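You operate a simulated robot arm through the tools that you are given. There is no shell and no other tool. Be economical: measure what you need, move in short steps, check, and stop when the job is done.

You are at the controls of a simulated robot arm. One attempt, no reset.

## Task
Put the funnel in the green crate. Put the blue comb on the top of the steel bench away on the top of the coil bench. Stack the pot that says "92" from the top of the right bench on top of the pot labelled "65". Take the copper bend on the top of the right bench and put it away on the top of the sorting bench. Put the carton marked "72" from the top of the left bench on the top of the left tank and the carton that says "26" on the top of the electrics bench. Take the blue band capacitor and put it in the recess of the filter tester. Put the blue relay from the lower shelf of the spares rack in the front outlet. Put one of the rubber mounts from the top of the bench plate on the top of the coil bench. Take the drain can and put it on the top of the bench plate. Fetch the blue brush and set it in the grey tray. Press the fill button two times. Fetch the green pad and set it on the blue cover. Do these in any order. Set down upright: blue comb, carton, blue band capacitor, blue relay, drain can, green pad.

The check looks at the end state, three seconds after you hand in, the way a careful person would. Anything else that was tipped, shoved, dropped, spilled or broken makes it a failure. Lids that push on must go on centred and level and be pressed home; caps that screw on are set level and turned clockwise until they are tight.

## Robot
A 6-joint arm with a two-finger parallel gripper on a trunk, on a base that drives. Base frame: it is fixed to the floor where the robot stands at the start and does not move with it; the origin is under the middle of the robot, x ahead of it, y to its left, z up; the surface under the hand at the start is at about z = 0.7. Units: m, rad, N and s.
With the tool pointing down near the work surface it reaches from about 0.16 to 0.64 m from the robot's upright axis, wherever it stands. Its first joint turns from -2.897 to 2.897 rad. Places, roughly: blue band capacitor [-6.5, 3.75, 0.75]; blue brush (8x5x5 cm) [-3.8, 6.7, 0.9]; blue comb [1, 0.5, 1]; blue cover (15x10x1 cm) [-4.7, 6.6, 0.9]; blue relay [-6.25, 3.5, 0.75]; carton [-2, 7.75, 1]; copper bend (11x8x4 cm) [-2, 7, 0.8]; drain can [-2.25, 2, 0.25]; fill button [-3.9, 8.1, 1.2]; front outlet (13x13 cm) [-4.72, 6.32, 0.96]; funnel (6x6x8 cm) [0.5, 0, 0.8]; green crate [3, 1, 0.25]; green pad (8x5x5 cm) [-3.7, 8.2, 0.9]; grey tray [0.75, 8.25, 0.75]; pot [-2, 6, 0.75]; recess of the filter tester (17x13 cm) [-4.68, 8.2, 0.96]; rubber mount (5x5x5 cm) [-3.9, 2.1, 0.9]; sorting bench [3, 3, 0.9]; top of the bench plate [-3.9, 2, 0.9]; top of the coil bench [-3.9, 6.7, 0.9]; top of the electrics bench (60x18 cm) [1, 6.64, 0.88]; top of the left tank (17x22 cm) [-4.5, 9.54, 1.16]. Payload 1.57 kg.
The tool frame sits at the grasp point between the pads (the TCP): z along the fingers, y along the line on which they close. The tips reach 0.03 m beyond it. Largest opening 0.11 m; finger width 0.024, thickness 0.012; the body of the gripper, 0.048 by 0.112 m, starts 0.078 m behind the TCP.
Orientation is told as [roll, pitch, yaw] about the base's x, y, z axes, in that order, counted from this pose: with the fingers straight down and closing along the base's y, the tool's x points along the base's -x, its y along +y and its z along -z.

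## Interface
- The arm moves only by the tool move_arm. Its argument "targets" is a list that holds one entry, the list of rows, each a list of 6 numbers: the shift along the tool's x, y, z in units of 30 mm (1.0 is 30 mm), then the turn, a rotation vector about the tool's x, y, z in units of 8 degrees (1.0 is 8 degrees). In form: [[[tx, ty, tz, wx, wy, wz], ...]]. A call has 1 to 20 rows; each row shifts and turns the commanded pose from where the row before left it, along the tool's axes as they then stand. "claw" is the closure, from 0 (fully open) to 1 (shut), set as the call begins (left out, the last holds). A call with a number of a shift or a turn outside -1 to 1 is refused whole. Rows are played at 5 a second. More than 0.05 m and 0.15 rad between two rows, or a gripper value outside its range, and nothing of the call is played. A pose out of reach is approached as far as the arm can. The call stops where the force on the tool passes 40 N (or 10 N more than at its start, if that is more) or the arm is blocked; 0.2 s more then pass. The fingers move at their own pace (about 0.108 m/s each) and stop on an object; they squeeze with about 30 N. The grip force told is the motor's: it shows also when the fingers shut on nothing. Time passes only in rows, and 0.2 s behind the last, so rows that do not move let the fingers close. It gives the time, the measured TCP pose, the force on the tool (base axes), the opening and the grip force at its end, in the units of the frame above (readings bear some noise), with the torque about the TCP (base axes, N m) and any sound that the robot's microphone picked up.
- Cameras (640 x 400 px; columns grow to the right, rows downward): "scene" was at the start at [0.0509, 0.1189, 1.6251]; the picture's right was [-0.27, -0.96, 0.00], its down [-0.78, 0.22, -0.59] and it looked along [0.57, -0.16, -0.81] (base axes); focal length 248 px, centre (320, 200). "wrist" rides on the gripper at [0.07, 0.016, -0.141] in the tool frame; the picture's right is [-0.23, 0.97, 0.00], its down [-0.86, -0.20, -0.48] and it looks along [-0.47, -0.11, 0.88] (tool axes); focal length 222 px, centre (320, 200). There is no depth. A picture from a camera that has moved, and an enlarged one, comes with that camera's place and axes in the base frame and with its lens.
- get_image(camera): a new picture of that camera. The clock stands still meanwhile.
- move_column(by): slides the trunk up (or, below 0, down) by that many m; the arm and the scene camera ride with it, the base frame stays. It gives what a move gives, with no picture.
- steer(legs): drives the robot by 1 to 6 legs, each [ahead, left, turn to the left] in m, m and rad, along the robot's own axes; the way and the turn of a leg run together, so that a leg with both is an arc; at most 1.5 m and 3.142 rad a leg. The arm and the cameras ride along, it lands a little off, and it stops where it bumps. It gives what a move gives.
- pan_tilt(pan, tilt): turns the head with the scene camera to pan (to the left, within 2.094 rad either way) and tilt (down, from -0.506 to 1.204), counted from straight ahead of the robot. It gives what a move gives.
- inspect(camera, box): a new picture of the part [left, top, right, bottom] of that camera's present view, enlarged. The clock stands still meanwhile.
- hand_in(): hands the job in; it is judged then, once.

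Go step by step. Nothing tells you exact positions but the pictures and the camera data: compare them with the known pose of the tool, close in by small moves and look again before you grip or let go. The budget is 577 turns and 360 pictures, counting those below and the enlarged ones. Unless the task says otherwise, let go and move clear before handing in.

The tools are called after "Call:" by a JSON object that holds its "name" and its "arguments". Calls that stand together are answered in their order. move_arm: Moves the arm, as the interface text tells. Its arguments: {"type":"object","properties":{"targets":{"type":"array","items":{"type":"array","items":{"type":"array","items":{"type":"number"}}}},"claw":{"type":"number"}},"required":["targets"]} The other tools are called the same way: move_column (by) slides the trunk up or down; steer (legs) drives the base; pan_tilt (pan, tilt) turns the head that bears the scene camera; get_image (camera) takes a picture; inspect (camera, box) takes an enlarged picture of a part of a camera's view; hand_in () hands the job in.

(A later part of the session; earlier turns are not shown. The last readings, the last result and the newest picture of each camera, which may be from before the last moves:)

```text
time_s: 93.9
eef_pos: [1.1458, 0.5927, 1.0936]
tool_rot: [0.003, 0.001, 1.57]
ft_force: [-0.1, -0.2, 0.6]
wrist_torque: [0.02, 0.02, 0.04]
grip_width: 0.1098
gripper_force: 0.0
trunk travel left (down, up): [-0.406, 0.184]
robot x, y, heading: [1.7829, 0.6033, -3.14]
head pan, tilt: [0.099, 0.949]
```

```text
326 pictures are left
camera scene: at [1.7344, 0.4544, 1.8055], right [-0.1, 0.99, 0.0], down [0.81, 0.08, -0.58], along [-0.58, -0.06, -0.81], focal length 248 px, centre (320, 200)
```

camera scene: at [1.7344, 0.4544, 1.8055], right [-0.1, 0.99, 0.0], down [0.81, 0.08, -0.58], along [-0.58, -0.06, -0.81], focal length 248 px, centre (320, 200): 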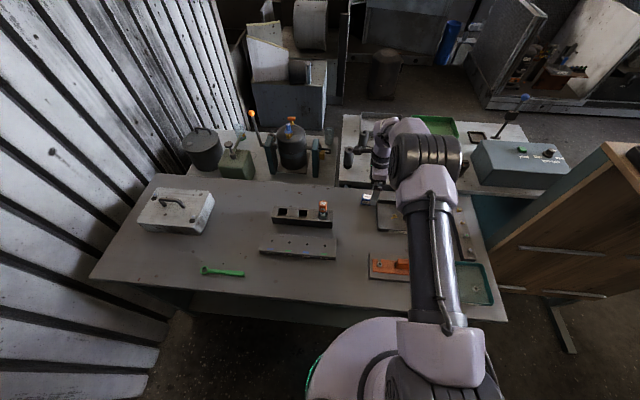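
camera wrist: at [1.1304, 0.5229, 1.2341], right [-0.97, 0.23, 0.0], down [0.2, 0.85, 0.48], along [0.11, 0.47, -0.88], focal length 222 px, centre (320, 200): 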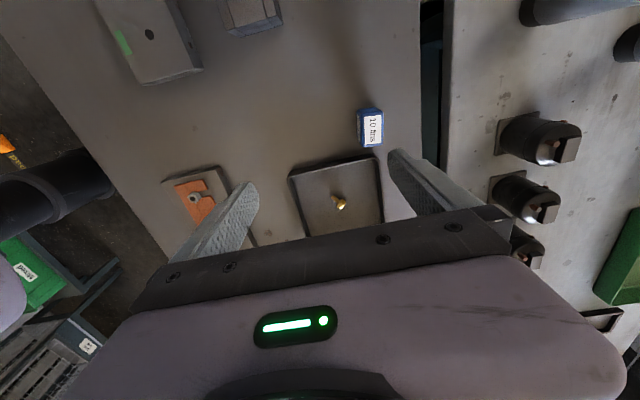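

Comb top at about [1.079, 0.594, 0.94]. I shift 67 mm in −x and lower the trunk 0.1 m.

Call:
{"name": "move_arm", "arguments": {"targets": [[[0, 0.75, 0, 0, 0, 0], [0, 0.75, 0, 0, 0, 0], [0, 0.73, 0, 0, 0, 0], [0, 0, 0, 0, 0, 0]]]}}

Call:
{"name": "move_column", "arguments": {"by": -0.08}}

Call:
{"name": "get_image", "arguments": {"camera": "wrist"}}

```text
time_s: 94.9
eef_pos: [1.0955, 0.5941, 1.0944]
tool_rot: [0.002, 0.001, 1.571]
ft_force: [0.3, 0.1, -0.4]
wrist_torque: [0.01, -0.01, 0.03]
grip_width: 0.1102
gripper_force: 0.0
out of reach, approached as far as the arm can: row 3
trunk travel left (down, up): [-0.406, 0.184]
robot x, y, heading: [1.788, 0.602, -3.143]
head pan, tilt: [0.099, 0.949]
```

```text
time_s: 96.1
eef_pos: [1.0964, 0.5918, 1.0145]
tool_rot: [0.005, -0.002, 1.57]
ft_force: [-0.1, 0.6, -0.5]
wrist_torque: [0.01, 0.01, 0.02]
grip_width: 0.11
gripper_force: 0.0
trunk travel left (down, up): [-0.326, 0.264]
robot x, y, heading: [1.7842, 0.6032, -3.145]
head pan, tilt: [0.099, 0.949]
```

```text
325 pictures are left
camera wrist: at [1.0807, 0.5225, 1.1554], right [-0.97, 0.23, 0.0], down [0.2, 0.86, 0.48], along [0.11, 0.47, -0.88], focal length 222 px, centre (320, 200)
```

wrist: 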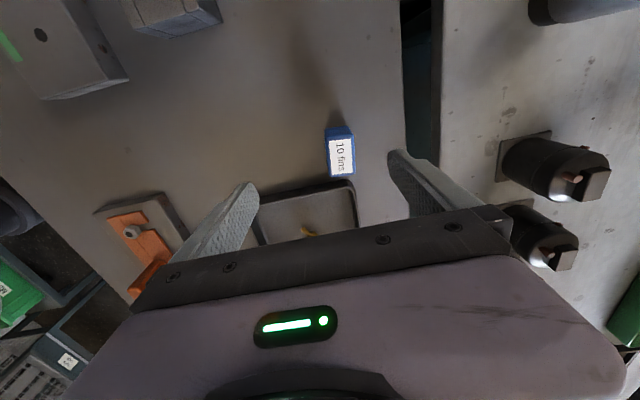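

Comb confirmed at [1.075, 0.594], top z≈0.94. I advance the base 2 cm and lower the trunk so the fingers straddle it.

Call:
{"name": "steer", "arguments": {"legs": [[0.021, 0, 0]]}}

Call:
{"name": "move_column", "arguments": {"by": -0.04}}

Call:
{"name": "get_image", "arguments": {"camera": "wrist"}}

```text
time_s: 96.9
eef_pos: [1.0741, 0.5928, 1.0144]
tool_rot: [0.002, 0.0, 1.571]
ft_force: [-0.5, -1.1, 0.2]
wrist_torque: [0.0, -0.05, 0.02]
grip_width: 0.1102
gripper_force: 0.1
trunk travel left (down, up): [-0.326, 0.264]
robot x, y, heading: [1.7646, 0.6019, -3.145]
head pan, tilt: [0.099, 0.949]
```

```text
time_s: 97.7
eef_pos: [1.0747, 0.5924, 0.9749]
tool_rot: [0.001, -0.001, 1.57]
ft_force: [0.8, -1.0, -0.5]
wrist_torque: [-0.03, -0.02, -0.01]
grip_width: 0.1097
gripper_force: 0.2
trunk travel left (down, up): [-0.286, 0.304]
robot x, y, heading: [1.7649, 0.6016, -3.14]
head pan, tilt: [0.099, 0.949]
```

```text
324 pictures are left
camera wrist: at [1.0597, 0.5223, 1.1152], right [-0.97, 0.23, 0.0], down [0.2, 0.86, 0.48], along [0.11, 0.47, -0.88], focal length 222 px, centre (320, 200)
```

wrist: 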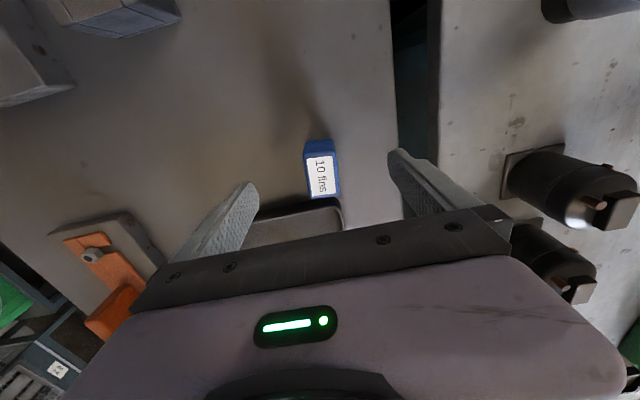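

Call:
{"name": "move_column", "arguments": {"by": -0.05}}

Call:
{"name": "get_image", "arguments": {"camera": "wrist"}}

Call:
{"name": "move_arm", "arguments": {"targets": [[[0, 0, 0, 0, 0, 0], [0, 0, 0, 0, 0, 0], [0, 0, 0, 0, 0, 0], [0, 0, 0, 0, 0, 0]]], "claw": 1}}

Call:
{"name": "get_image", "arguments": {"camera": "wrist"}}

```text
time_s: 98.6
eef_pos: [1.0746, 0.5933, 0.9245]
tool_rot: [0.002, 0.001, 1.569]
ft_force: [-0.1, -0.6, 0.6]
wrist_torque: [0.0, 0.03, -0.02]
grip_width: 0.1097
gripper_force: 0.1
trunk travel left (down, up): [-0.236, 0.354]
robot x, y, heading: [1.7645, 0.6008, -3.143]
head pan, tilt: [0.099, 0.949]
```

```text
323 pictures are left
camera wrist: at [1.0599, 0.5223, 1.0654], right [-0.97, 0.23, 0.0], down [0.2, 0.86, 0.48], along [0.11, 0.47, -0.88], focal length 222 px, centre (320, 200)
```

wrist: 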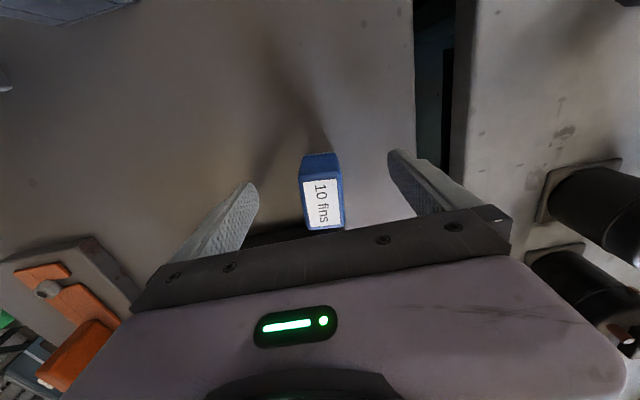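

```text
time_s: 99.6
eef_pos: [1.0746, 0.5938, 0.9239]
tool_rot: [0.004, 0.0, 1.57]
ft_force: [0.0, -1.0, 1.1]
wrist_torque: [0.02, 0.0, 0.01]
grip_width: 0.0294
gripper_force: 30.0
trunk travel left (down, up): [-0.236, 0.354]
robot x, y, heading: [1.7682, 0.602, -3.137]
head pan, tilt: [0.099, 0.949]
```

```text
322 pictures are left
camera wrist: at [1.0598, 0.5223, 1.0653], right [-0.97, 0.23, 0.0], down [0.2, 0.86, 0.48], along [0.11, 0.47, -0.88], focal length 222 px, centre (320, 200)
```

wrist: 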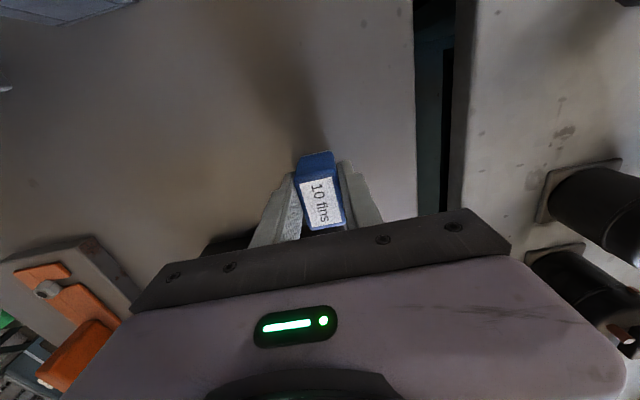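

Comb gripped (29 mm). Lift with the trunk, retract, and back away from the bench.

Call:
{"name": "move_column", "arguments": {"by": 0.3}}

Call:
{"name": "move_arm", "arguments": {"targets": [[[0, -1, 0, 0, 0, 0], [0, -1, 0, 0, 0, 0], [0, -1, 0, 0, 0, 0], [0, -1, 0, 0, 0, 0], [0, -1, 0, 0, 0, 0], [0, -1, 0, 0, 0, 0], [0, -1, 0, 0, 0, 0], [0, -1, 0, 0, 0, 0], [0, -1, 0, 0, 0, 0], [0, -1, 0, 0, 0, 0], [0, -1, 0, 0, 0, 0], [0, 0, 0, 0, 0, 0]]]}}

Call:
{"name": "steer", "arguments": {"legs": [[-0.35, 0, 0], [0, -1.4, 0], [0, -0.5, 0]]}}

Call:
{"name": "pan_tilt", "arguments": {"pan": 0, "tilt": 0.4}}

Call:
{"name": "get_image", "arguments": {"camera": "scene"}}

Call:
{"name": "get_image", "arguments": {"camera": "wrist"}}

```text
time_s: 102.6
eef_pos: [1.0762, 0.5927, 1.224]
tool_rot: [0.004, -0.001, 1.571]
ft_force: [-0.5, -0.6, -1.4]
wrist_torque: [-0.01, 0.01, -0.01]
grip_width: 0.0294
gripper_force: 30.3
trunk travel left (down, up): [-0.536, 0.054]
robot x, y, heading: [1.7641, 0.6006, -3.144]
head pan, tilt: [0.099, 0.949]
```

```text
time_s: 105.2
eef_pos: [1.4053, 0.5937, 1.2233]
tool_rot: [0.002, 0.0, 1.571]
ft_force: [0.3, 0.1, -0.1]
wrist_torque: [-0.02, -0.04, 0.01]
grip_width: 0.0293
gripper_force: 29.8
trunk travel left (down, up): [-0.536, 0.054]
robot x, y, heading: [1.7624, 0.6015, -3.136]
head pan, tilt: [0.099, 0.949]
```

```text
time_s: 116.6
eef_pos: [1.7442, 2.4901, 1.2228]
tool_rot: [0.003, 0.0, 1.582]
ft_force: [-0.3, -0.5, -0.8]
wrist_torque: [0.0, 0.01, 0.02]
grip_width: 0.0296
gripper_force: 29.8
trunk travel left (down, up): [-0.536, 0.054]
robot x, y, heading: [2.1001, 2.5042, -3.127]
head pan, tilt: [0.099, 0.949]
```

```text
time_s: 117.6
eef_pos: [1.742, 2.49, 1.2219]
tool_rot: [0.005, 0.0, 1.582]
ft_force: [0.0, 0.4, -1.1]
wrist_torque: [-0.01, 0.02, 0.01]
grip_width: 0.0296
gripper_force: 29.9
trunk travel left (down, up): [-0.536, 0.054]
robot x, y, heading: [2.1033, 2.5034, -3.127]
head pan, tilt: [0.0, 0.4]
```

```text
321 pictures are left
camera scene: at [2.0327, 2.3618, 1.9821], right [-0.01, 1.0, 0.0], down [0.39, 0.0, -0.92], along [-0.92, -0.01, -0.39], focal length 248 px, centre (320, 200)
```

scene: 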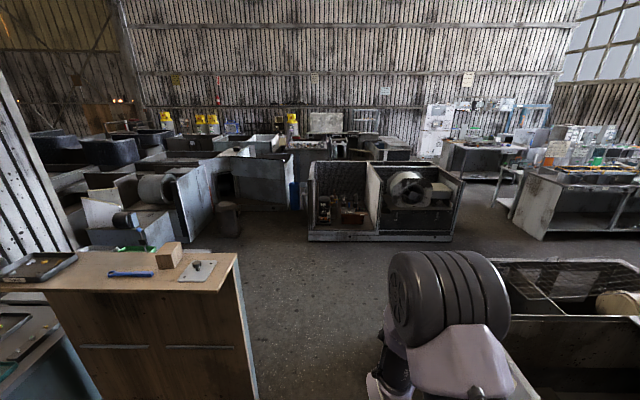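

```text
320 pictures are left
camera wrist: at [1.7287, 2.4194, 1.3636], right [-0.98, 0.22, 0.0], down [0.19, 0.86, 0.48], along [0.1, 0.47, -0.88], focal length 222 px, centre (320, 200)
```

wrist: 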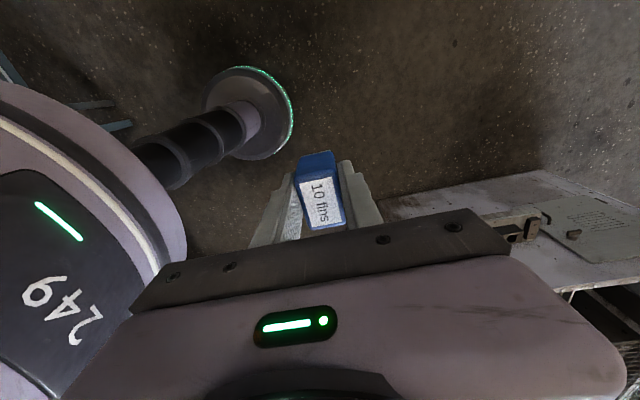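

Comb is held securely. I drive back west through the corridor and turn to face +y up the aisle.

Call:
{"name": "steer", "arguments": {"legs": [[0, -0.1, -0.015], [1.2, 0, 0], [1.15, 0, 0], [0, 0, -1.57]]}}

Call:
{"name": "get_image", "arguments": {"camera": "scene"}}

Call:
{"name": "pan_tilt", "arguments": {"pan": 0.9, "tilt": 0.4}}

Call:
{"name": "get_image", "arguments": {"camera": "scene"}}

```text
time_s: 133.7
eef_pos: [-0.2513, 2.9595, 1.2248]
tool_rot: [0.005, 0.001, 0.015]
ft_force: [0.5, -0.2, -0.6]
wrist_torque: [-0.04, 0.0, 0.02]
grip_width: 0.0295
gripper_force: 29.8
trunk travel left (down, up): [-0.536, 0.054]
robot x, y, heading: [-0.2362, 2.5987, 1.588]
head pan, tilt: [0.0, 0.4]
```

```text
319 pictures are left
camera scene: at [-0.3775, 2.6692, 1.9822], right [1.0, 0.01, 0.0], down [0.01, -0.39, -0.92], along [-0.01, 0.92, -0.39], focal length 248 px, centre (320, 200)
```

scene: 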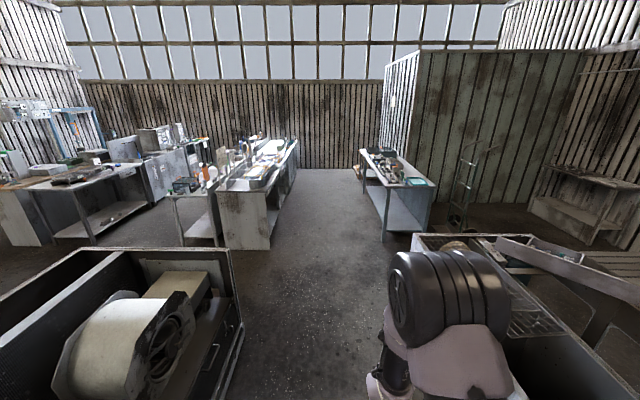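

```text
time_s: 134.8
eef_pos: [-0.2521, 2.9596, 1.2222]
tool_rot: [0.003, 0.0, 0.014]
ft_force: [-0.1, 0.6, -1.4]
wrist_torque: [-0.01, 0.04, -0.02]
grip_width: 0.0293
gripper_force: 30.2
trunk travel left (down, up): [-0.536, 0.054]
robot x, y, heading: [-0.2347, 2.5971, 1.588]
head pan, tilt: [0.901, 0.4]
```

```text
318 pictures are left
camera scene: at [-0.4496, 2.6331, 1.9822], right [0.61, 0.79, 0.0], down [0.31, -0.24, -0.92], along [-0.73, 0.56, -0.39], focal length 248 px, centre (320, 200)
```

scene: 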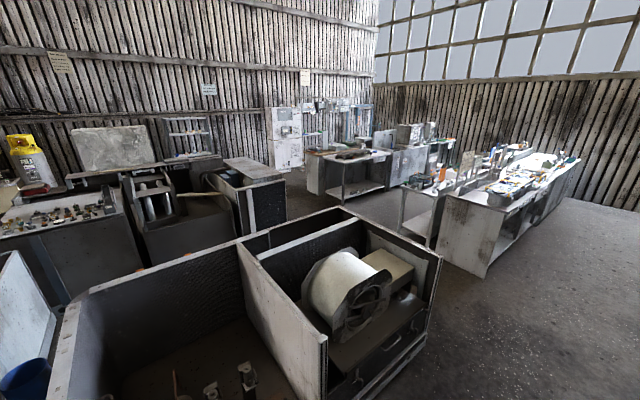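

I see the long pot/carton bench starting near [-1.1, 5.6], and the coil bench beyond it at x<-3.6. I drive up the aisle to y≈5.05 and turn to face −x.

Call:
{"name": "steer", "arguments": {"legs": [[1.25, 0, 0], [1.2, 0, 0], [0, 0, 1.56]]}}

Call:
{"name": "pan_tilt", "arguments": {"pan": 0, "tilt": 0.45}}

Call:
{"name": "get_image", "arguments": {"camera": "scene"}}

Call:
{"name": "pan_tilt", "arguments": {"pan": -0.9, "tilt": 0.5}}

Call:
{"name": "get_image", "arguments": {"camera": "scene"}}

```text
time_s: 150.6
eef_pos: [-0.6443, 5.0456, 1.2226]
tool_rot: [0.004, 0.001, 1.566]
ft_force: [1.3, -1.1, -0.8]
wrist_torque: [-0.02, 0.0, 0.02]
grip_width: 0.0295
gripper_force: 29.7
trunk travel left (down, up): [-0.536, 0.054]
robot x, y, heading: [-0.283, 5.0526, 3.143]
head pan, tilt: [0.901, 0.4]
```

```text
time_s: 151.8
eef_pos: [-0.6445, 5.0463, 1.222]
tool_rot: [0.003, -0.001, 1.566]
ft_force: [-0.1, 0.2, -1.6]
wrist_torque: [-0.03, 0.01, 0.03]
grip_width: 0.0295
gripper_force: 30.1
trunk travel left (down, up): [-0.536, 0.054]
robot x, y, heading: [-0.2804, 5.0538, 3.136]
head pan, tilt: [0.0, 0.45]
```

```text
317 pictures are left
camera scene: at [-0.3563, 4.9129, 1.9775], right [0.0, 1.0, 0.0], down [0.44, 0.0, -0.9], along [-0.9, 0.0, -0.44], focal length 248 px, centre (320, 200)
```

scene: 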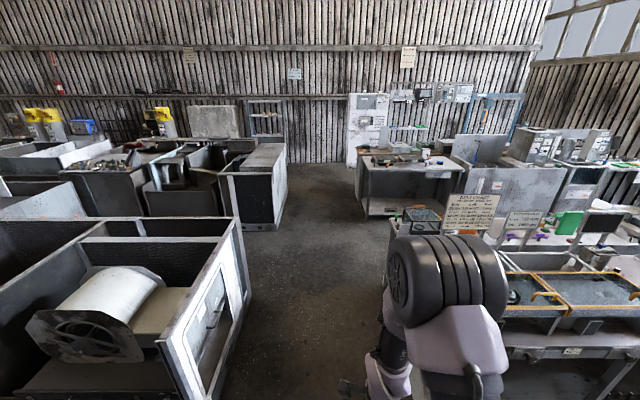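

```text
time_s: 153.0
eef_pos: [-0.6436, 5.0455, 1.2238]
tool_rot: [0.004, 0.0, 1.565]
ft_force: [-0.9, 0.5, -1.1]
wrist_torque: [-0.03, -0.01, -0.02]
grip_width: 0.0297
gripper_force: 30.1
trunk travel left (down, up): [-0.536, 0.054]
robot x, y, heading: [-0.2795, 5.0549, 3.138]
head pan, tilt: [-0.901, 0.499]
```

```text
316 pictures are left
camera scene: at [-0.3207, 4.984, 1.973], right [0.79, 0.62, 0.0], down [0.3, -0.38, -0.88], along [-0.54, 0.69, -0.48], focal length 248 px, centre (320, 200)
```

scene: 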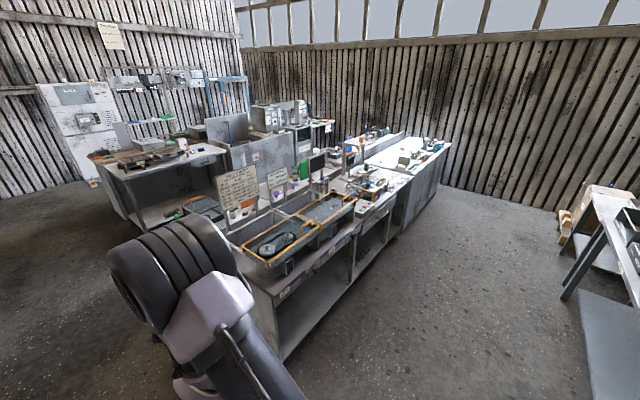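

Call:
{"name": "steer", "arguments": {"legs": [[1.3, 0, 0], [1.3, 0, 0]]}}

Call:
{"name": "pan_tilt", "arguments": {"pan": -0.7, "tilt": 0.5}}

Call:
{"name": "get_image", "arguments": {"camera": "scene"}}

Call:
{"name": "pan_tilt", "arguments": {"pan": -1.6, "tilt": 0.5}}

Call:
{"name": "get_image", "arguments": {"camera": "scene"}}

```text
time_s: 165.7
eef_pos: [-3.2368, 5.0705, 1.2229]
tool_rot: [0.003, 0.001, 1.567]
ft_force: [0.3, -0.5, -1.0]
wrist_torque: [0.01, 0.01, -0.01]
grip_width: 0.0294
gripper_force: 29.9
trunk travel left (down, up): [-0.536, 0.054]
robot x, y, heading: [-2.8779, 5.0782, 3.137]
head pan, tilt: [-0.901, 0.499]
```

```text
time_s: 166.4
eef_pos: [-3.2388, 5.0715, 1.2229]
tool_rot: [0.004, 0.0, 1.567]
ft_force: [0.4, -0.4, -0.6]
wrist_torque: [0.01, -0.01, 0.02]
grip_width: 0.0297
gripper_force: 29.8
trunk travel left (down, up): [-0.536, 0.054]
robot x, y, heading: [-2.8732, 5.0745, 3.144]
head pan, tilt: [-0.7, 0.499]
```

```text
315 pictures are left
camera scene: at [-2.927, 4.9978, 1.973], right [0.65, 0.76, 0.0], down [0.37, -0.31, -0.88], along [-0.67, 0.57, -0.48], focal length 248 px, centre (320, 200)
```

scene: 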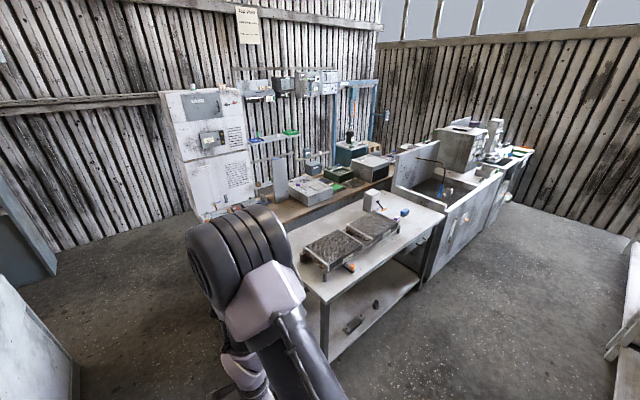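

```text
time_s: 167.6
eef_pos: [-3.2366, 5.0717, 1.2232]
tool_rot: [0.004, 0.0, 1.569]
ft_force: [-0.4, 0.6, -0.8]
wrist_torque: [-0.01, 0.0, 0.0]
grip_width: 0.0295
gripper_force: 30.0
trunk travel left (down, up): [-0.536, 0.054]
robot x, y, heading: [-2.8765, 5.0794, 3.138]
head pan, tilt: [-1.6, 0.499]
```

```text
314 pictures are left
camera scene: at [-2.8547, 5.0299, 1.973], right [1.0, -0.03, 0.0], down [-0.01, -0.48, -0.88], along [0.03, 0.88, -0.48], focal length 248 px, centre (320, 200)
```

scene: 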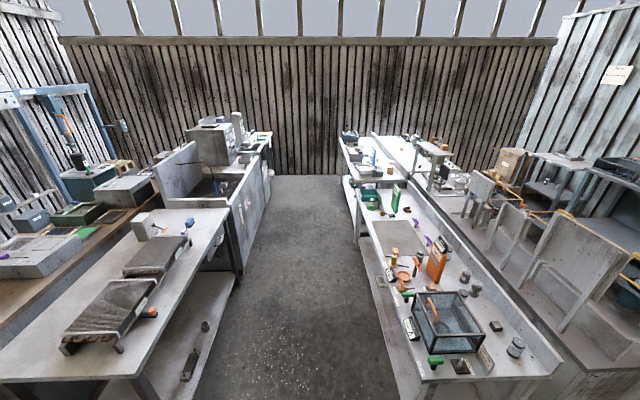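

I now face the corridor between the coil bench (left, edge x≈-3.56) and the right bench (edge x≈-2.45). I strafe in alongside the coil bench at y≈6.2.

Call:
{"name": "steer", "arguments": {"legs": [[0.12, -1.15, 0]]}}

Call:
{"name": "pan_tilt", "arguments": {"pan": 0, "tilt": 0.85}}

Call:
{"name": "get_image", "arguments": {"camera": "scene"}}

Call:
{"name": "get_image", "arguments": {"camera": "wrist"}}

```text
time_s: 173.5
eef_pos: [-3.3499, 6.2233, 1.2225]
tool_rot: [0.003, 0.001, 1.559]
ft_force: [-0.4, 0.3, -1.5]
wrist_torque: [-0.01, -0.03, 0.0]
grip_width: 0.0293
gripper_force: 30.0
trunk travel left (down, up): [-0.536, 0.054]
robot x, y, heading: [-2.9876, 6.2303, 3.131]
head pan, tilt: [-1.6, 0.499]
```

```text
time_s: 175.2
eef_pos: [-3.3503, 6.2226, 1.2229]
tool_rot: [0.003, 0.0, 1.558]
ft_force: [0.6, 0.4, -0.4]
wrist_torque: [0.0, -0.02, -0.01]
grip_width: 0.0298
gripper_force: 29.4
trunk travel left (down, up): [-0.536, 0.054]
robot x, y, heading: [-2.9908, 6.2316, 3.131]
head pan, tilt: [0.0, 0.85]
```

```text
313 pictures are left
camera scene: at [-3.0494, 6.0891, 1.9431], right [0.01, 1.0, 0.0], down [0.75, -0.01, -0.66], along [-0.66, 0.01, -0.75], focal length 248 px, centre (320, 200)
```

scene: 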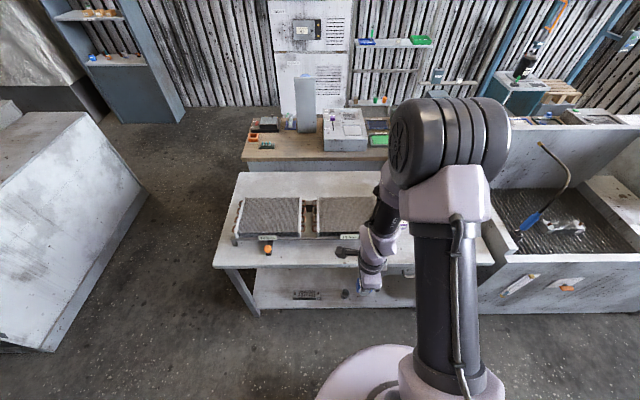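

```text
312 pictures are left
camera wrist: at [-3.3664, 6.1538, 1.3636], right [-0.97, 0.24, 0.0], down [0.21, 0.85, 0.48], along [0.11, 0.46, -0.88], focal length 222 px, centre (320, 200)
```

wrist: 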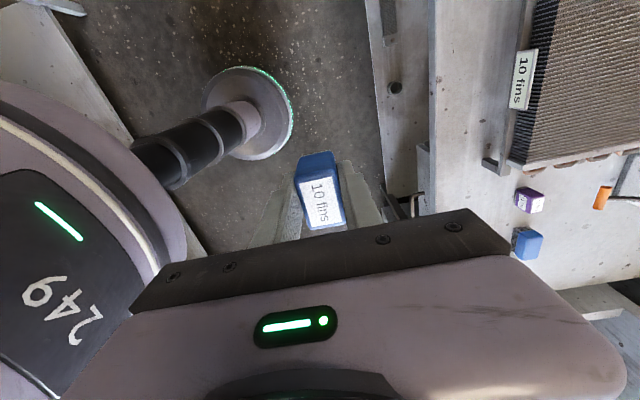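

The bench front strip (x −3.58 to −3.71) is free around y≈6.3. I nudge closer and bring the comb over [-3.645, 6.30].

Call:
{"name": "steer", "arguments": {"legs": [[0.17, -0.075, 0.01]]}}

Call:
{"name": "move_arm", "arguments": {"targets": [[[0, 0.9, 0, 0, 0, 0], [0, 0.9, 0, 0, 0, 0], [0, 0.9, 0, 0, 0, 0], [0, 0.9, 0, 0, 0, 0], [0, 0.5, 0, 0, 0, 0], [0, 0, 0, 0, 0, 0]]]}}

Call:
{"name": "move_column", "arguments": {"by": -0.2}}

Call:
{"name": "get_image", "arguments": {"camera": "wrist"}}

Call:
{"name": "get_image", "arguments": {"camera": "scene"}}

```text
time_s: 176.7
eef_pos: [-3.5194, 6.2958, 1.2224]
tool_rot: [0.006, 0.0, 1.57]
ft_force: [0.2, 0.6, -0.8]
wrist_torque: [-0.01, -0.02, -0.01]
grip_width: 0.0296
gripper_force: 29.4
trunk travel left (down, up): [-0.536, 0.054]
robot x, y, heading: [-3.1603, 6.3026, 3.138]
head pan, tilt: [0.0, 0.85]
```

```text
time_s: 178.1
eef_pos: [-3.6406, 6.2958, 1.2235]
tool_rot: [0.003, -0.001, 1.569]
ft_force: [-0.1, 0.5, -0.9]
wrist_torque: [0.03, -0.01, 0.01]
grip_width: 0.0296
gripper_force: 30.1
trunk travel left (down, up): [-0.536, 0.054]
robot x, y, heading: [-3.1586, 6.3095, 3.137]
head pan, tilt: [0.0, 0.85]
```

```text
time_s: 180.2
eef_pos: [-3.6413, 6.2973, 1.0241]
tool_rot: [0.004, 0.0, 1.571]
ft_force: [-0.3, 0.2, -0.6]
wrist_torque: [-0.02, 0.02, 0.02]
grip_width: 0.0297
gripper_force: 30.5
trunk travel left (down, up): [-0.336, 0.254]
robot x, y, heading: [-3.1546, 6.3073, 3.141]
head pan, tilt: [0.0, 0.85]
```

```text
311 pictures are left
camera wrist: at [-3.6567, 6.226, 1.1645], right [-0.97, 0.23, 0.0], down [0.2, 0.85, 0.48], along [0.11, 0.47, -0.88], focal length 222 px, centre (320, 200)
```

wrist: 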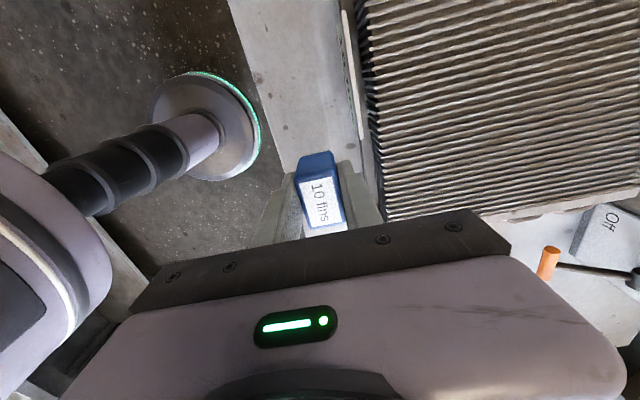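

```text
310 pictures are left
camera scene: at [-3.2161, 6.1643, 1.7431], right [0.0, 1.0, 0.0], down [0.75, 0.0, -0.66], along [-0.66, 0.0, -0.75], focal length 248 px, centre (320, 200)
```

scene: 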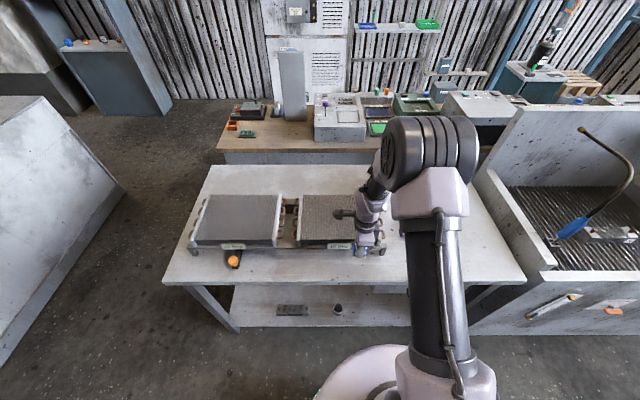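

I shift 12 cm in +y, past the coil's end, where the strip is wider, then descend.

Call:
{"name": "move_arm", "arguments": {"targets": [[[-0.9, 0, 0, 0, 0, 0], [-0.9, 0, 0, 0, 0, 0], [-0.9, 0.1, 0, 0, 0, 0], [-0.9, 0.1, 0, 0, 0, 0], [-0.5, 0.1, 0, 0, 0, 0], [0, 0, 0, 0, 0, 0]]]}}

Call:
{"name": "move_column", "arguments": {"by": -0.06}}

Call:
{"name": "get_image", "arguments": {"camera": "wrist"}}

Call:
{"name": "get_image", "arguments": {"camera": "scene"}}

```text
time_s: 181.7
eef_pos: [-3.6499, 6.4192, 1.0239]
tool_rot: [0.003, 0.002, 1.568]
ft_force: [0.6, 0.6, -1.5]
wrist_torque: [0.0, -0.01, 0.01]
grip_width: 0.0297
gripper_force: 30.0
trunk travel left (down, up): [-0.336, 0.254]
robot x, y, heading: [-3.1588, 6.3066, 3.136]
head pan, tilt: [0.0, 0.85]
```

```text
time_s: 182.7
eef_pos: [-3.65, 6.4201, 0.9645]
tool_rot: [0.003, -0.001, 1.568]
ft_force: [0.3, -0.9, -1.3]
wrist_torque: [-0.04, -0.01, -0.01]
grip_width: 0.0296
gripper_force: 30.2
trunk travel left (down, up): [-0.276, 0.314]
robot x, y, heading: [-3.1583, 6.3052, 3.139]
head pan, tilt: [0.0, 0.85]
```

```text
309 pictures are left
camera wrist: at [-3.6658, 6.349, 1.1047], right [-0.97, 0.23, 0.0], down [0.2, 0.85, 0.48], along [0.11, 0.47, -0.88], focal length 222 px, centre (320, 200)
```

wrist: 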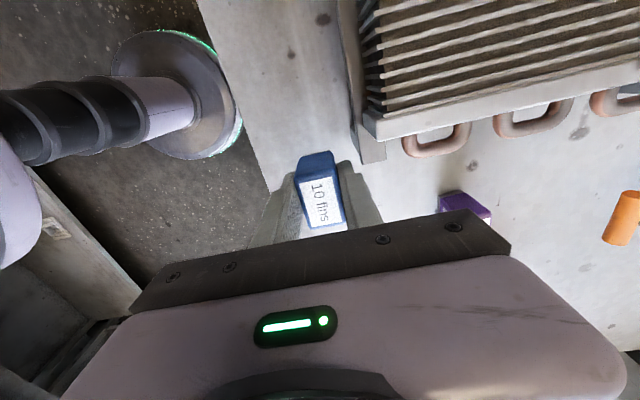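

```text
308 pictures are left
camera scene: at [-3.216, 6.1643, 1.6831], right [0.0, 1.0, 0.0], down [0.75, 0.0, -0.66], along [-0.66, 0.0, -0.75], focal length 248 px, centre (320, 200)
```

scene: 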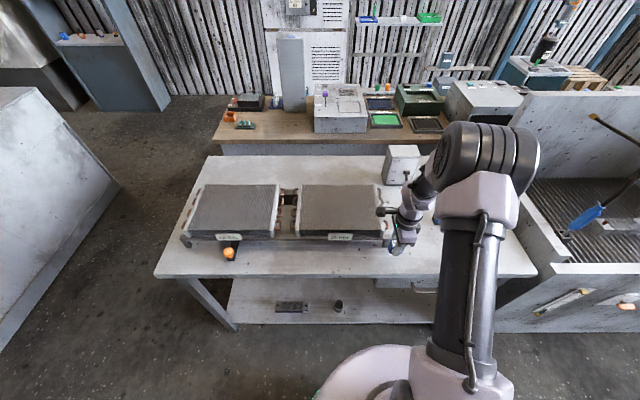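

Call:
{"name": "move_arm", "arguments": {"targets": [[[0, 0, 0.5, 0, 0, 0], [0, 0, 0.4, 0, 0, 0], [0, 0, 0.15, 0, 0, 0], [0, 0, 0.15, 0, 0, 0], [0, 0, 0.1, 0, 0, 0], [0, 0, 0.1, 0, 0, 0], [0, 0, 0.1, 0, 0, 0], [0, 0, 0.1, 0, 0, 0], [0, 0, 0.1, 0, 0, 0], [0, 0, 0.1, 0, 0, 0], [0, 0, 0, 0, 0, 0]]]}}

```text
time_s: 185.1
eef_pos: [-3.6497, 6.419, 0.9108]
tool_rot: [0.004, 0.001, 1.568]
ft_force: [0.6, 0.0, 21.9]
wrist_torque: [0.0, -0.21, -0.01]
grip_width: 0.0293
gripper_force: 29.9
trunk travel left (down, up): [-0.276, 0.314]
robot x, y, heading: [-3.1552, 6.3072, 3.142]
head pan, tilt: [0.0, 0.85]
```

Contact felt. I release and rise, then check.

Call:
{"name": "move_arm", "arguments": {"targets": [[[0, 0, -0.05, 0, 0, 0], [0, 0, 0, 0, 0, 0]]], "claw": 0.6}}

Call:
{"name": "move_arm", "arguments": {"targets": [[[0, 0, -0.6, 0, 0, 0], [0, 0, -1, 0, 0, 0], [0, 0, -1, 0, 0, 0], [0, 0, -1, 0, 0, 0], [0, 0, -1, 0, 0, 0], [0, 0, 0, 0, 0, 0]]]}}

Call:
{"name": "get_image", "arguments": {"camera": "wrist"}}

```text
time_s: 185.7
eef_pos: [-3.6491, 6.4192, 0.9106]
tool_rot: [0.002, 0.002, 1.568]
ft_force: [4.7, -0.9, -2.4]
wrist_torque: [0.05, 0.02, 0.13]
grip_width: 0.0393
gripper_force: 0.0
trunk travel left (down, up): [-0.276, 0.314]
robot x, y, heading: [-3.1586, 6.3059, 3.14]
head pan, tilt: [0.0, 0.85]
```

```text
time_s: 187.1
eef_pos: [-3.6488, 6.4202, 1.0483]
tool_rot: [0.005, 0.0, 1.568]
ft_force: [-0.4, 0.3, -0.7]
wrist_torque: [-0.04, -0.05, 0.01]
grip_width: 0.0441
gripper_force: 0.0
trunk travel left (down, up): [-0.276, 0.314]
robot x, y, heading: [-3.1601, 6.3022, 3.136]
head pan, tilt: [0.0, 0.85]
```

```text
307 pictures are left
camera wrist: at [-3.6652, 6.3495, 1.1904], right [-0.97, 0.23, 0.0], down [0.2, 0.85, 0.48], along [0.11, 0.47, -0.88], focal length 222 px, centre (320, 200)
```

wrist: 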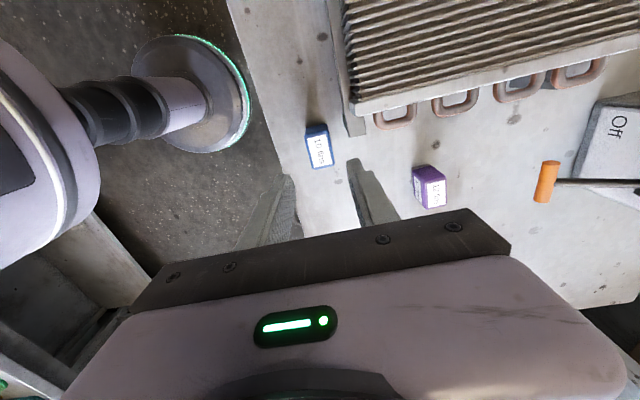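

Comb stands upright on the coil bench. Next I go further along the corridor to the sink/tank area (y≈8) to look for the fill button and green pad.

Call:
{"name": "move_column", "arguments": {"by": 0.25}}

Call:
{"name": "steer", "arguments": {"legs": [[-0.2, 0, 0], [0, -1.4, 0]]}}

Call:
{"name": "pan_tilt", "arguments": {"pan": 0, "tilt": 0.6}}

Call:
{"name": "get_image", "arguments": {"camera": "scene"}}

Call:
{"name": "pan_tilt", "arguments": {"pan": -0.8, "tilt": 0.6}}

Call:
{"name": "get_image", "arguments": {"camera": "scene"}}

```text
time_s: 189.6
eef_pos: [-3.6503, 6.4203, 1.2995]
tool_rot: [0.004, 0.0, 1.57]
ft_force: [0.5, -0.7, 0.2]
wrist_torque: [-0.02, 0.0, -0.02]
grip_width: 0.044
gripper_force: 0.1
trunk travel left (down, up): [-0.526, 0.064]
robot x, y, heading: [-3.1593, 6.3051, 3.141]
head pan, tilt: [0.0, 0.85]
```

```text
time_s: 197.8
eef_pos: [-3.4614, 7.7998, 1.2993]
tool_rot: [0.004, 0.001, 1.584]
ft_force: [-0.1, -0.5, -0.5]
wrist_torque: [0.01, 0.04, 0.02]
grip_width: 0.044
gripper_force: 0.1
trunk travel left (down, up): [-0.526, 0.064]
robot x, y, heading: [-2.9635, 7.6924, -3.127]
head pan, tilt: [0.0, 0.85]
```

```text
time_s: 198.5
eef_pos: [-3.4607, 7.8003, 1.2989]
tool_rot: [0.004, 0.0, 1.584]
ft_force: [-0.3, 1.4, -0.1]
wrist_torque: [0.0, 0.02, 0.01]
grip_width: 0.0438
gripper_force: 0.0
trunk travel left (down, up): [-0.526, 0.064]
robot x, y, heading: [-2.9695, 7.6912, -3.128]
head pan, tilt: [0.0, 0.6]
```

```text
306 pictures are left
camera scene: at [-3.0325, 7.5518, 1.9539], right [-0.01, 1.0, 0.0], down [0.57, 0.01, -0.82], along [-0.82, -0.01, -0.57], focal length 248 px, centre (320, 200)
```

scene: 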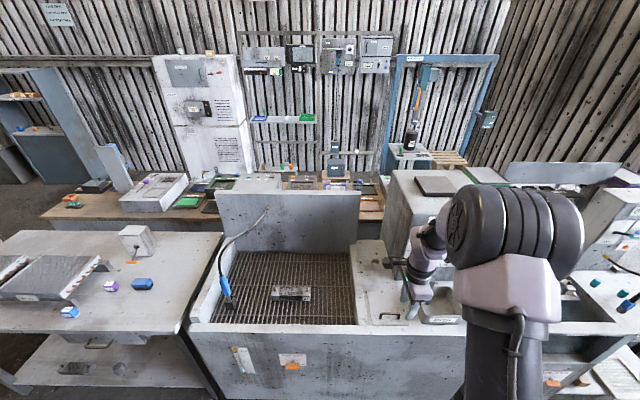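

```text
time_s: 199.7
eef_pos: [-3.4591, 7.8017, 1.2996]
tool_rot: [0.002, 0.001, 1.585]
ft_force: [0.3, -0.2, 0.8]
wrist_torque: [-0.05, 0.0, 0.01]
grip_width: 0.0442
gripper_force: 0.0
trunk travel left (down, up): [-0.526, 0.064]
robot x, y, heading: [-2.9671, 7.6979, -3.129]
head pan, tilt: [-0.799, 0.6]
```

```text
305 pictures are left
camera scene: at [-3.0066, 7.6156, 1.9539], right [0.71, 0.71, 0.0], down [0.4, -0.4, -0.83], along [-0.58, 0.58, -0.56], focal length 248 px, centre (320, 200)
```

scene: 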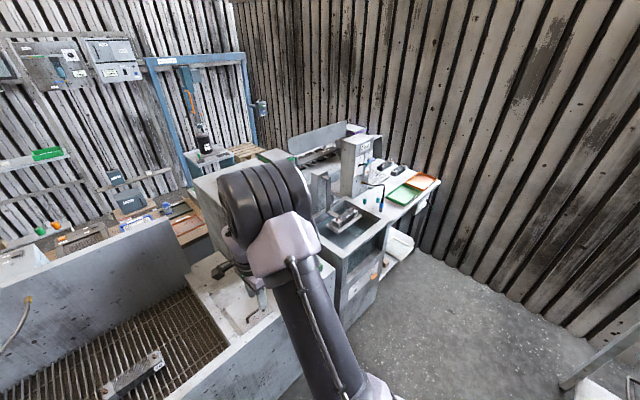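

The arm hides the panel; I move further along to y≈8.6 and look back.

Call:
{"name": "steer", "arguments": {"legs": [[0.0, -0.9, -0.014]]}}

Call:
{"name": "pan_tilt", "arguments": {"pan": 0.3, "tilt": 0.7}}

Call:
{"name": "get_image", "arguments": {"camera": "scene"}}

Call:
{"name": "get_image", "arguments": {"camera": "wrist"}}

```text
time_s: 204.4
eef_pos: [-3.4664, 8.7182, 1.2995]
tool_rot: [0.005, -0.001, 1.573]
ft_force: [0.1, 0.4, -0.2]
wrist_torque: [-0.01, 0.01, -0.04]
grip_width: 0.0438
gripper_force: 0.1
trunk travel left (down, up): [-0.526, 0.064]
robot x, y, heading: [-2.9737, 8.6024, -3.142]
head pan, tilt: [-0.799, 0.6]
```

```text
time_s: 205.8
eef_pos: [-3.4655, 8.7171, 1.2989]
tool_rot: [0.003, 0.001, 1.572]
ft_force: [-0.1, 0.0, 0.3]
wrist_torque: [-0.04, -0.02, 0.02]
grip_width: 0.0439
gripper_force: 0.1
trunk travel left (down, up): [-0.526, 0.064]
robot x, y, heading: [-2.9751, 8.6065, -3.139]
head pan, tilt: [0.3, 0.7]
```

```text
304 pictures are left
camera scene: at [-3.0346, 8.4376, 1.9453], right [-0.3, 0.95, 0.0], down [0.61, 0.19, -0.77], along [-0.73, -0.23, -0.64], focal length 248 px, centre (320, 200)
```

scene: 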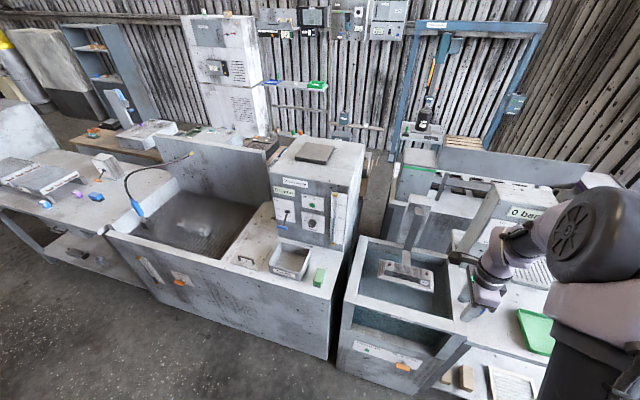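

```text
303 pictures are left
camera wrist: at [-3.4812, 8.6462, 1.4402], right [-0.97, 0.23, 0.0], down [0.2, 0.86, 0.48], along [0.1, 0.47, -0.88], focal length 222 px, centre (320, 200)
```

wrist: 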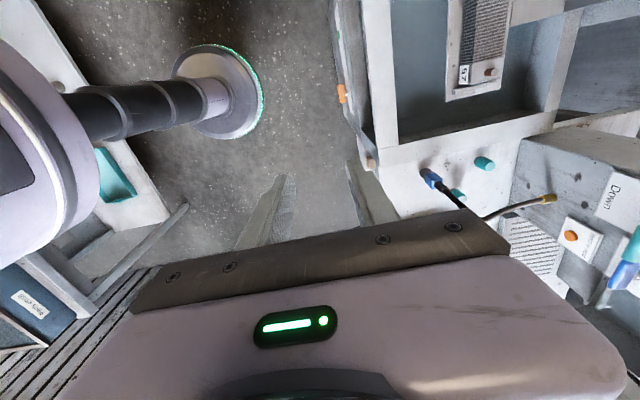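

Call:
{"name": "inspect", "arguments": {"camera": "scene", "box": [210, 120, 370, 300]}}

Call:
{"name": "inspect", "arguments": {"camera": "scene", "box": [360, 90, 620, 260]}}

```text
2.22 times, centred on (290, 210) of scene
camera zoom: at [-3.0346, 8.4376, 1.9453], right [-0.3, 0.95, 0.0], down [0.61, 0.19, -0.77], along [-0.73, -0.23, -0.64], focal length 552 px, centre (387, 178)
```

zoom: 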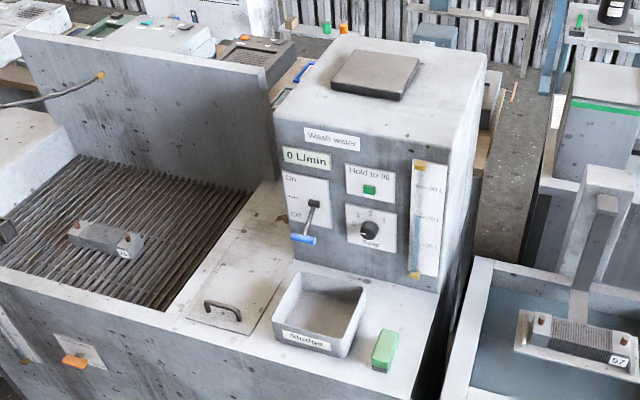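

```text
2.35 times, centred on (490, 175) of scene
camera zoom: at [-3.0346, 8.4376, 1.9453], right [-0.3, 0.95, 0.0], down [0.61, 0.19, -0.77], along [-0.73, -0.23, -0.64], focal length 584 px, centre (-80, 259)
```

zoom: 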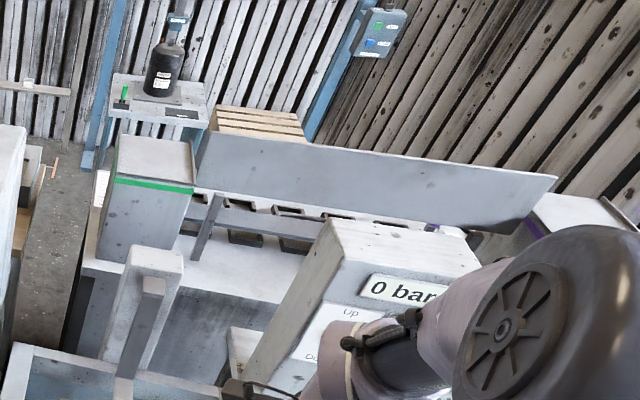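

The panel "Wash water" has the green "Hold to fill" button at about [-3.84, 8.15, 1.2], and the green pad lies on the ledge at [-3.66, 8.23]. I line up, restore the tool yaw, and close the fingers.

Call:
{"name": "steer", "arguments": {"legs": [[0.0, 0.45, 0]]}}

Call:
{"name": "move_arm", "arguments": {"targets": [[[0, -0.5, 0, 0, 0, -0.9], [0, -0.5, 0, 0, 0, -0.9], [0, 0, 0, 0, 0, -0.9], [0, 0, 0, 0, 0, -0.9], [0, 0, 0, 0, 0, -0.9], [0, 0, 0, 0, 0, -0.9], [0, 0, 0, 0, 0, -0.9], [0, 0, 0, 0, 0, -0.9], [0, 0, 0, 0, 0, -0.9], [0, 0, 0, 0, 0, -0.9], [0, 0, 0, 0, 0, -0.9], [0, 0, 0, 0, 0, -0.9], [0, 0, 0, 0, 0, -0.45], [0, 0, 0, 0, 0, 0]]], "claw": 1}}

Call:
{"name": "get_image", "arguments": {"camera": "scene"}}

```text
time_s: 208.5
eef_pos: [-3.4659, 8.2681, 1.3007]
tool_rot: [0.005, 0.001, 1.573]
ft_force: [0.0, -0.5, -0.5]
wrist_torque: [0.03, 0.0, -0.01]
grip_width: 0.0441
gripper_force: 0.0
trunk travel left (down, up): [-0.526, 0.064]
robot x, y, heading: [-2.9729, 8.1592, -3.138]
head pan, tilt: [0.3, 0.7]
```

```text
time_s: 211.5
eef_pos: [-3.4356, 8.2697, 1.3]
tool_rot: [-0.001, -0.004, -3.139]
ft_force: [0.9, -0.2, -0.2]
wrist_torque: [0.02, 0.06, 0.03]
grip_width: 0.0
gripper_force: 21.0
trunk travel left (down, up): [-0.526, 0.064]
robot x, y, heading: [-2.9726, 8.1554, -3.138]
head pan, tilt: [0.3, 0.7]
```

```text
300 pictures are left
camera scene: at [-3.0331, 7.9899, 1.9453], right [-0.3, 0.95, 0.0], down [0.61, 0.19, -0.76], along [-0.73, -0.23, -0.64], focal length 248 px, centre (320, 200)
```

scene: 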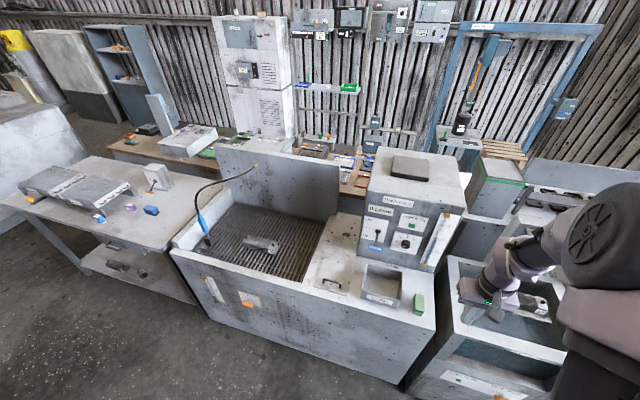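

Call:
{"name": "inspect", "arguments": {"camera": "scene", "box": [350, 170, 450, 320]}}

```text
2.67 times, centred on (400, 245) of scene
camera zoom: at [-3.0331, 7.9899, 1.9453], right [-0.3, 0.95, 0.0], down [0.61, 0.19, -0.76], along [-0.73, -0.23, -0.64], focal length 662 px, centre (107, 80)
```

zoom: 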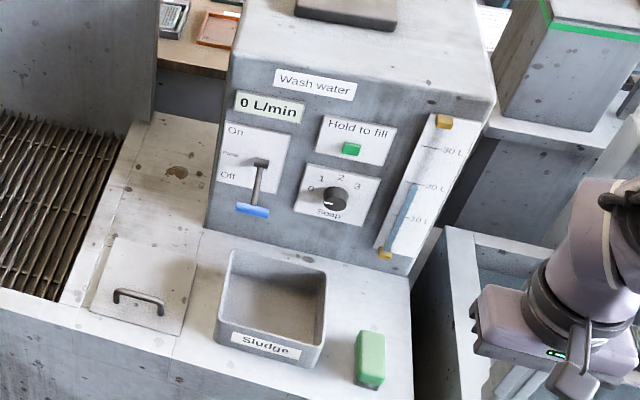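

Button triangulated at [-3.858, 8.141, 1.18]; pad at [-3.667, 8.233, 0.917]. I move in front of the panel and tilt the tool toward horizontal.

Call:
{"name": "move_arm", "arguments": {"targets": [[[-0.9, 0.86, 0, 0, 0, 0], [-0.9, 0.86, 0, 0, 0, 0], [-0.9, 0.86, 0, 0, 0, 0], [-0.9, 0.86, 0, 0, 0, 0], [-0.9, 0.86, 0, 0, 0, 0], [-0.9, 0, 0, 0, 0, 0], [0, 0, 0, 0, 0, 0]]]}}

Call:
{"name": "move_arm", "arguments": {"targets": [[[0, 0, 0, 0, -0.9, 0], [0, 0, 0, 0, -0.9, 0], [0, 0, 0, 0, -0.9, 0], [0, 0, 0, 0, -0.9, 0], [0, 0, 0, 0, -0.9, 0], [0, 0, 0, 0, -0.9, 0], [0, 0, 0, 0, -0.9, 0], [0, 0, 0, 0, -0.9, 0], [0, 0, 0, 0, -0.9, 0], [0, 0, 0, 0, -0.9, 0], [0, 0, 0, 0, 0, 0]]]}}

Call:
{"name": "get_image", "arguments": {"camera": "wrist"}}

Call:
{"name": "get_image", "arguments": {"camera": "scene"}}

```text
time_s: 213.1
eef_pos: [-3.5965, 8.1404, 1.2993]
tool_rot: [0.0, -0.003, -3.138]
ft_force: [0.7, 1.1, 0.8]
wrist_torque: [0.01, 0.04, 0.02]
grip_width: 0.0001
gripper_force: 21.1
trunk travel left (down, up): [-0.526, 0.064]
robot x, y, heading: [-2.9704, 8.156, -3.14]
head pan, tilt: [0.3, 0.7]
```

```text
time_s: 215.5
eef_pos: [-3.5953, 8.1406, 1.3002]
tool_rot: [0.003, -1.262, 3.142]
ft_force: [-0.8, 0.3, -0.6]
wrist_torque: [-0.01, -0.02, -0.03]
grip_width: 0.0
gripper_force: 21.3
trunk travel left (down, up): [-0.526, 0.064]
robot x, y, heading: [-2.9746, 8.1578, -3.14]
head pan, tilt: [0.3, 0.7]
```

```text
298 pictures are left
camera wrist: at [-3.44, 8.1244, 1.2761], right [-0.07, -0.97, 0.22], down [0.19, 0.2, 0.96], along [-0.98, 0.11, 0.18], focal length 222 px, centre (320, 200)
```

wrist: 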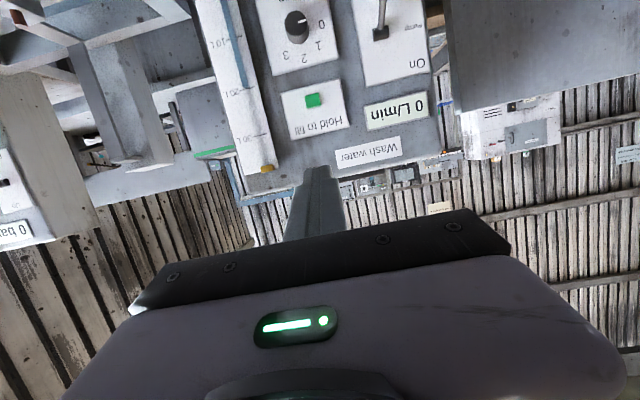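

```text
297 pictures are left
camera scene: at [-3.0326, 7.99, 1.9454], right [-0.3, 0.95, 0.0], down [0.61, 0.19, -0.77], along [-0.73, -0.23, -0.64], focal length 248 px, centre (320, 200)
```

scene: 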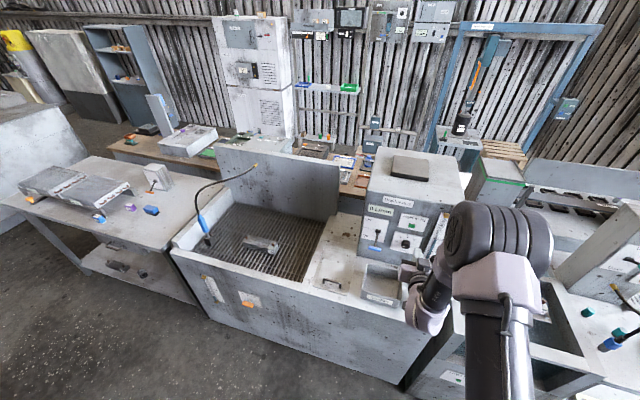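

The button is centred ahead. I level the tool, drop to z≈1.176, and approach to ~2 cm short.

Call:
{"name": "move_arm", "arguments": {"targets": [[[0, 0, 0, 0, -0.75, 0], [0, 0, 0, 0, -0.75, 0], [0, 0, 0, 0, -0.7, 0], [0.7, 0, 0.5, 0, 0, 0], [0.7, 0, 0.7, 0, 0, 0], [0.7, 0, 0.7, 0, 0, 0], [0.7, 0, 0.8, 0, 0, 0], [0.7, 0, 0.8, 0, 0, 0], [0.63, 0, 0.8, 0, 0, 0], [0, 0, 0.8, 0, 0, 0], [0, 0, 0.8, 0, 0, 0], [0, 0, 0, 0, 0, 0]]]}}

Call:
{"name": "get_image", "arguments": {"camera": "wrist"}}

Call:
{"name": "get_image", "arguments": {"camera": "scene"}}

```text
time_s: 218.1
eef_pos: [-3.7738, 8.1415, 1.1758]
tool_rot: [0.056, -1.568, 3.088]
ft_force: [0.0, 0.0, -0.4]
wrist_torque: [0.02, -0.02, -0.03]
grip_width: 0.0
gripper_force: 21.3
trunk travel left (down, up): [-0.526, 0.064]
robot x, y, heading: [-2.9704, 8.1584, -3.14]
head pan, tilt: [0.3, 0.7]
```

```text
296 pictures are left
camera wrist: at [-3.6316, 8.124, 1.1061], right [0.0, -0.97, 0.23], down [0.48, 0.2, 0.86], along [-0.88, 0.11, 0.46], focal length 222 px, centre (320, 200)
```

wrist: 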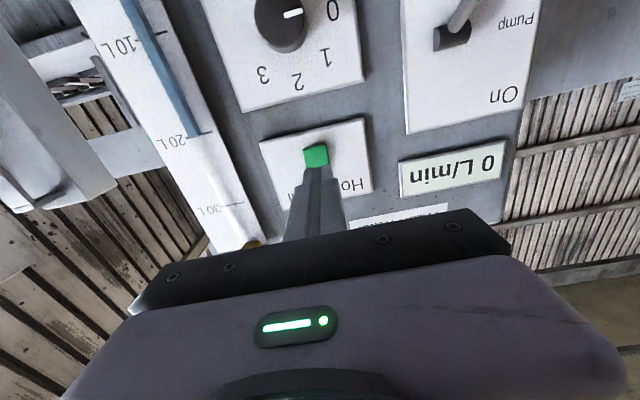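

```text
295 pictures are left
camera scene: at [-3.0327, 7.9899, 1.9453], right [-0.3, 0.95, 0.0], down [0.61, 0.19, -0.77], along [-0.73, -0.23, -0.64], focal length 248 px, centre (320, 200)
```

scene: 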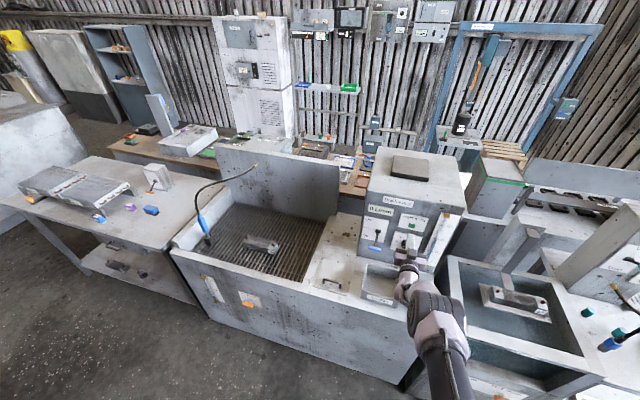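

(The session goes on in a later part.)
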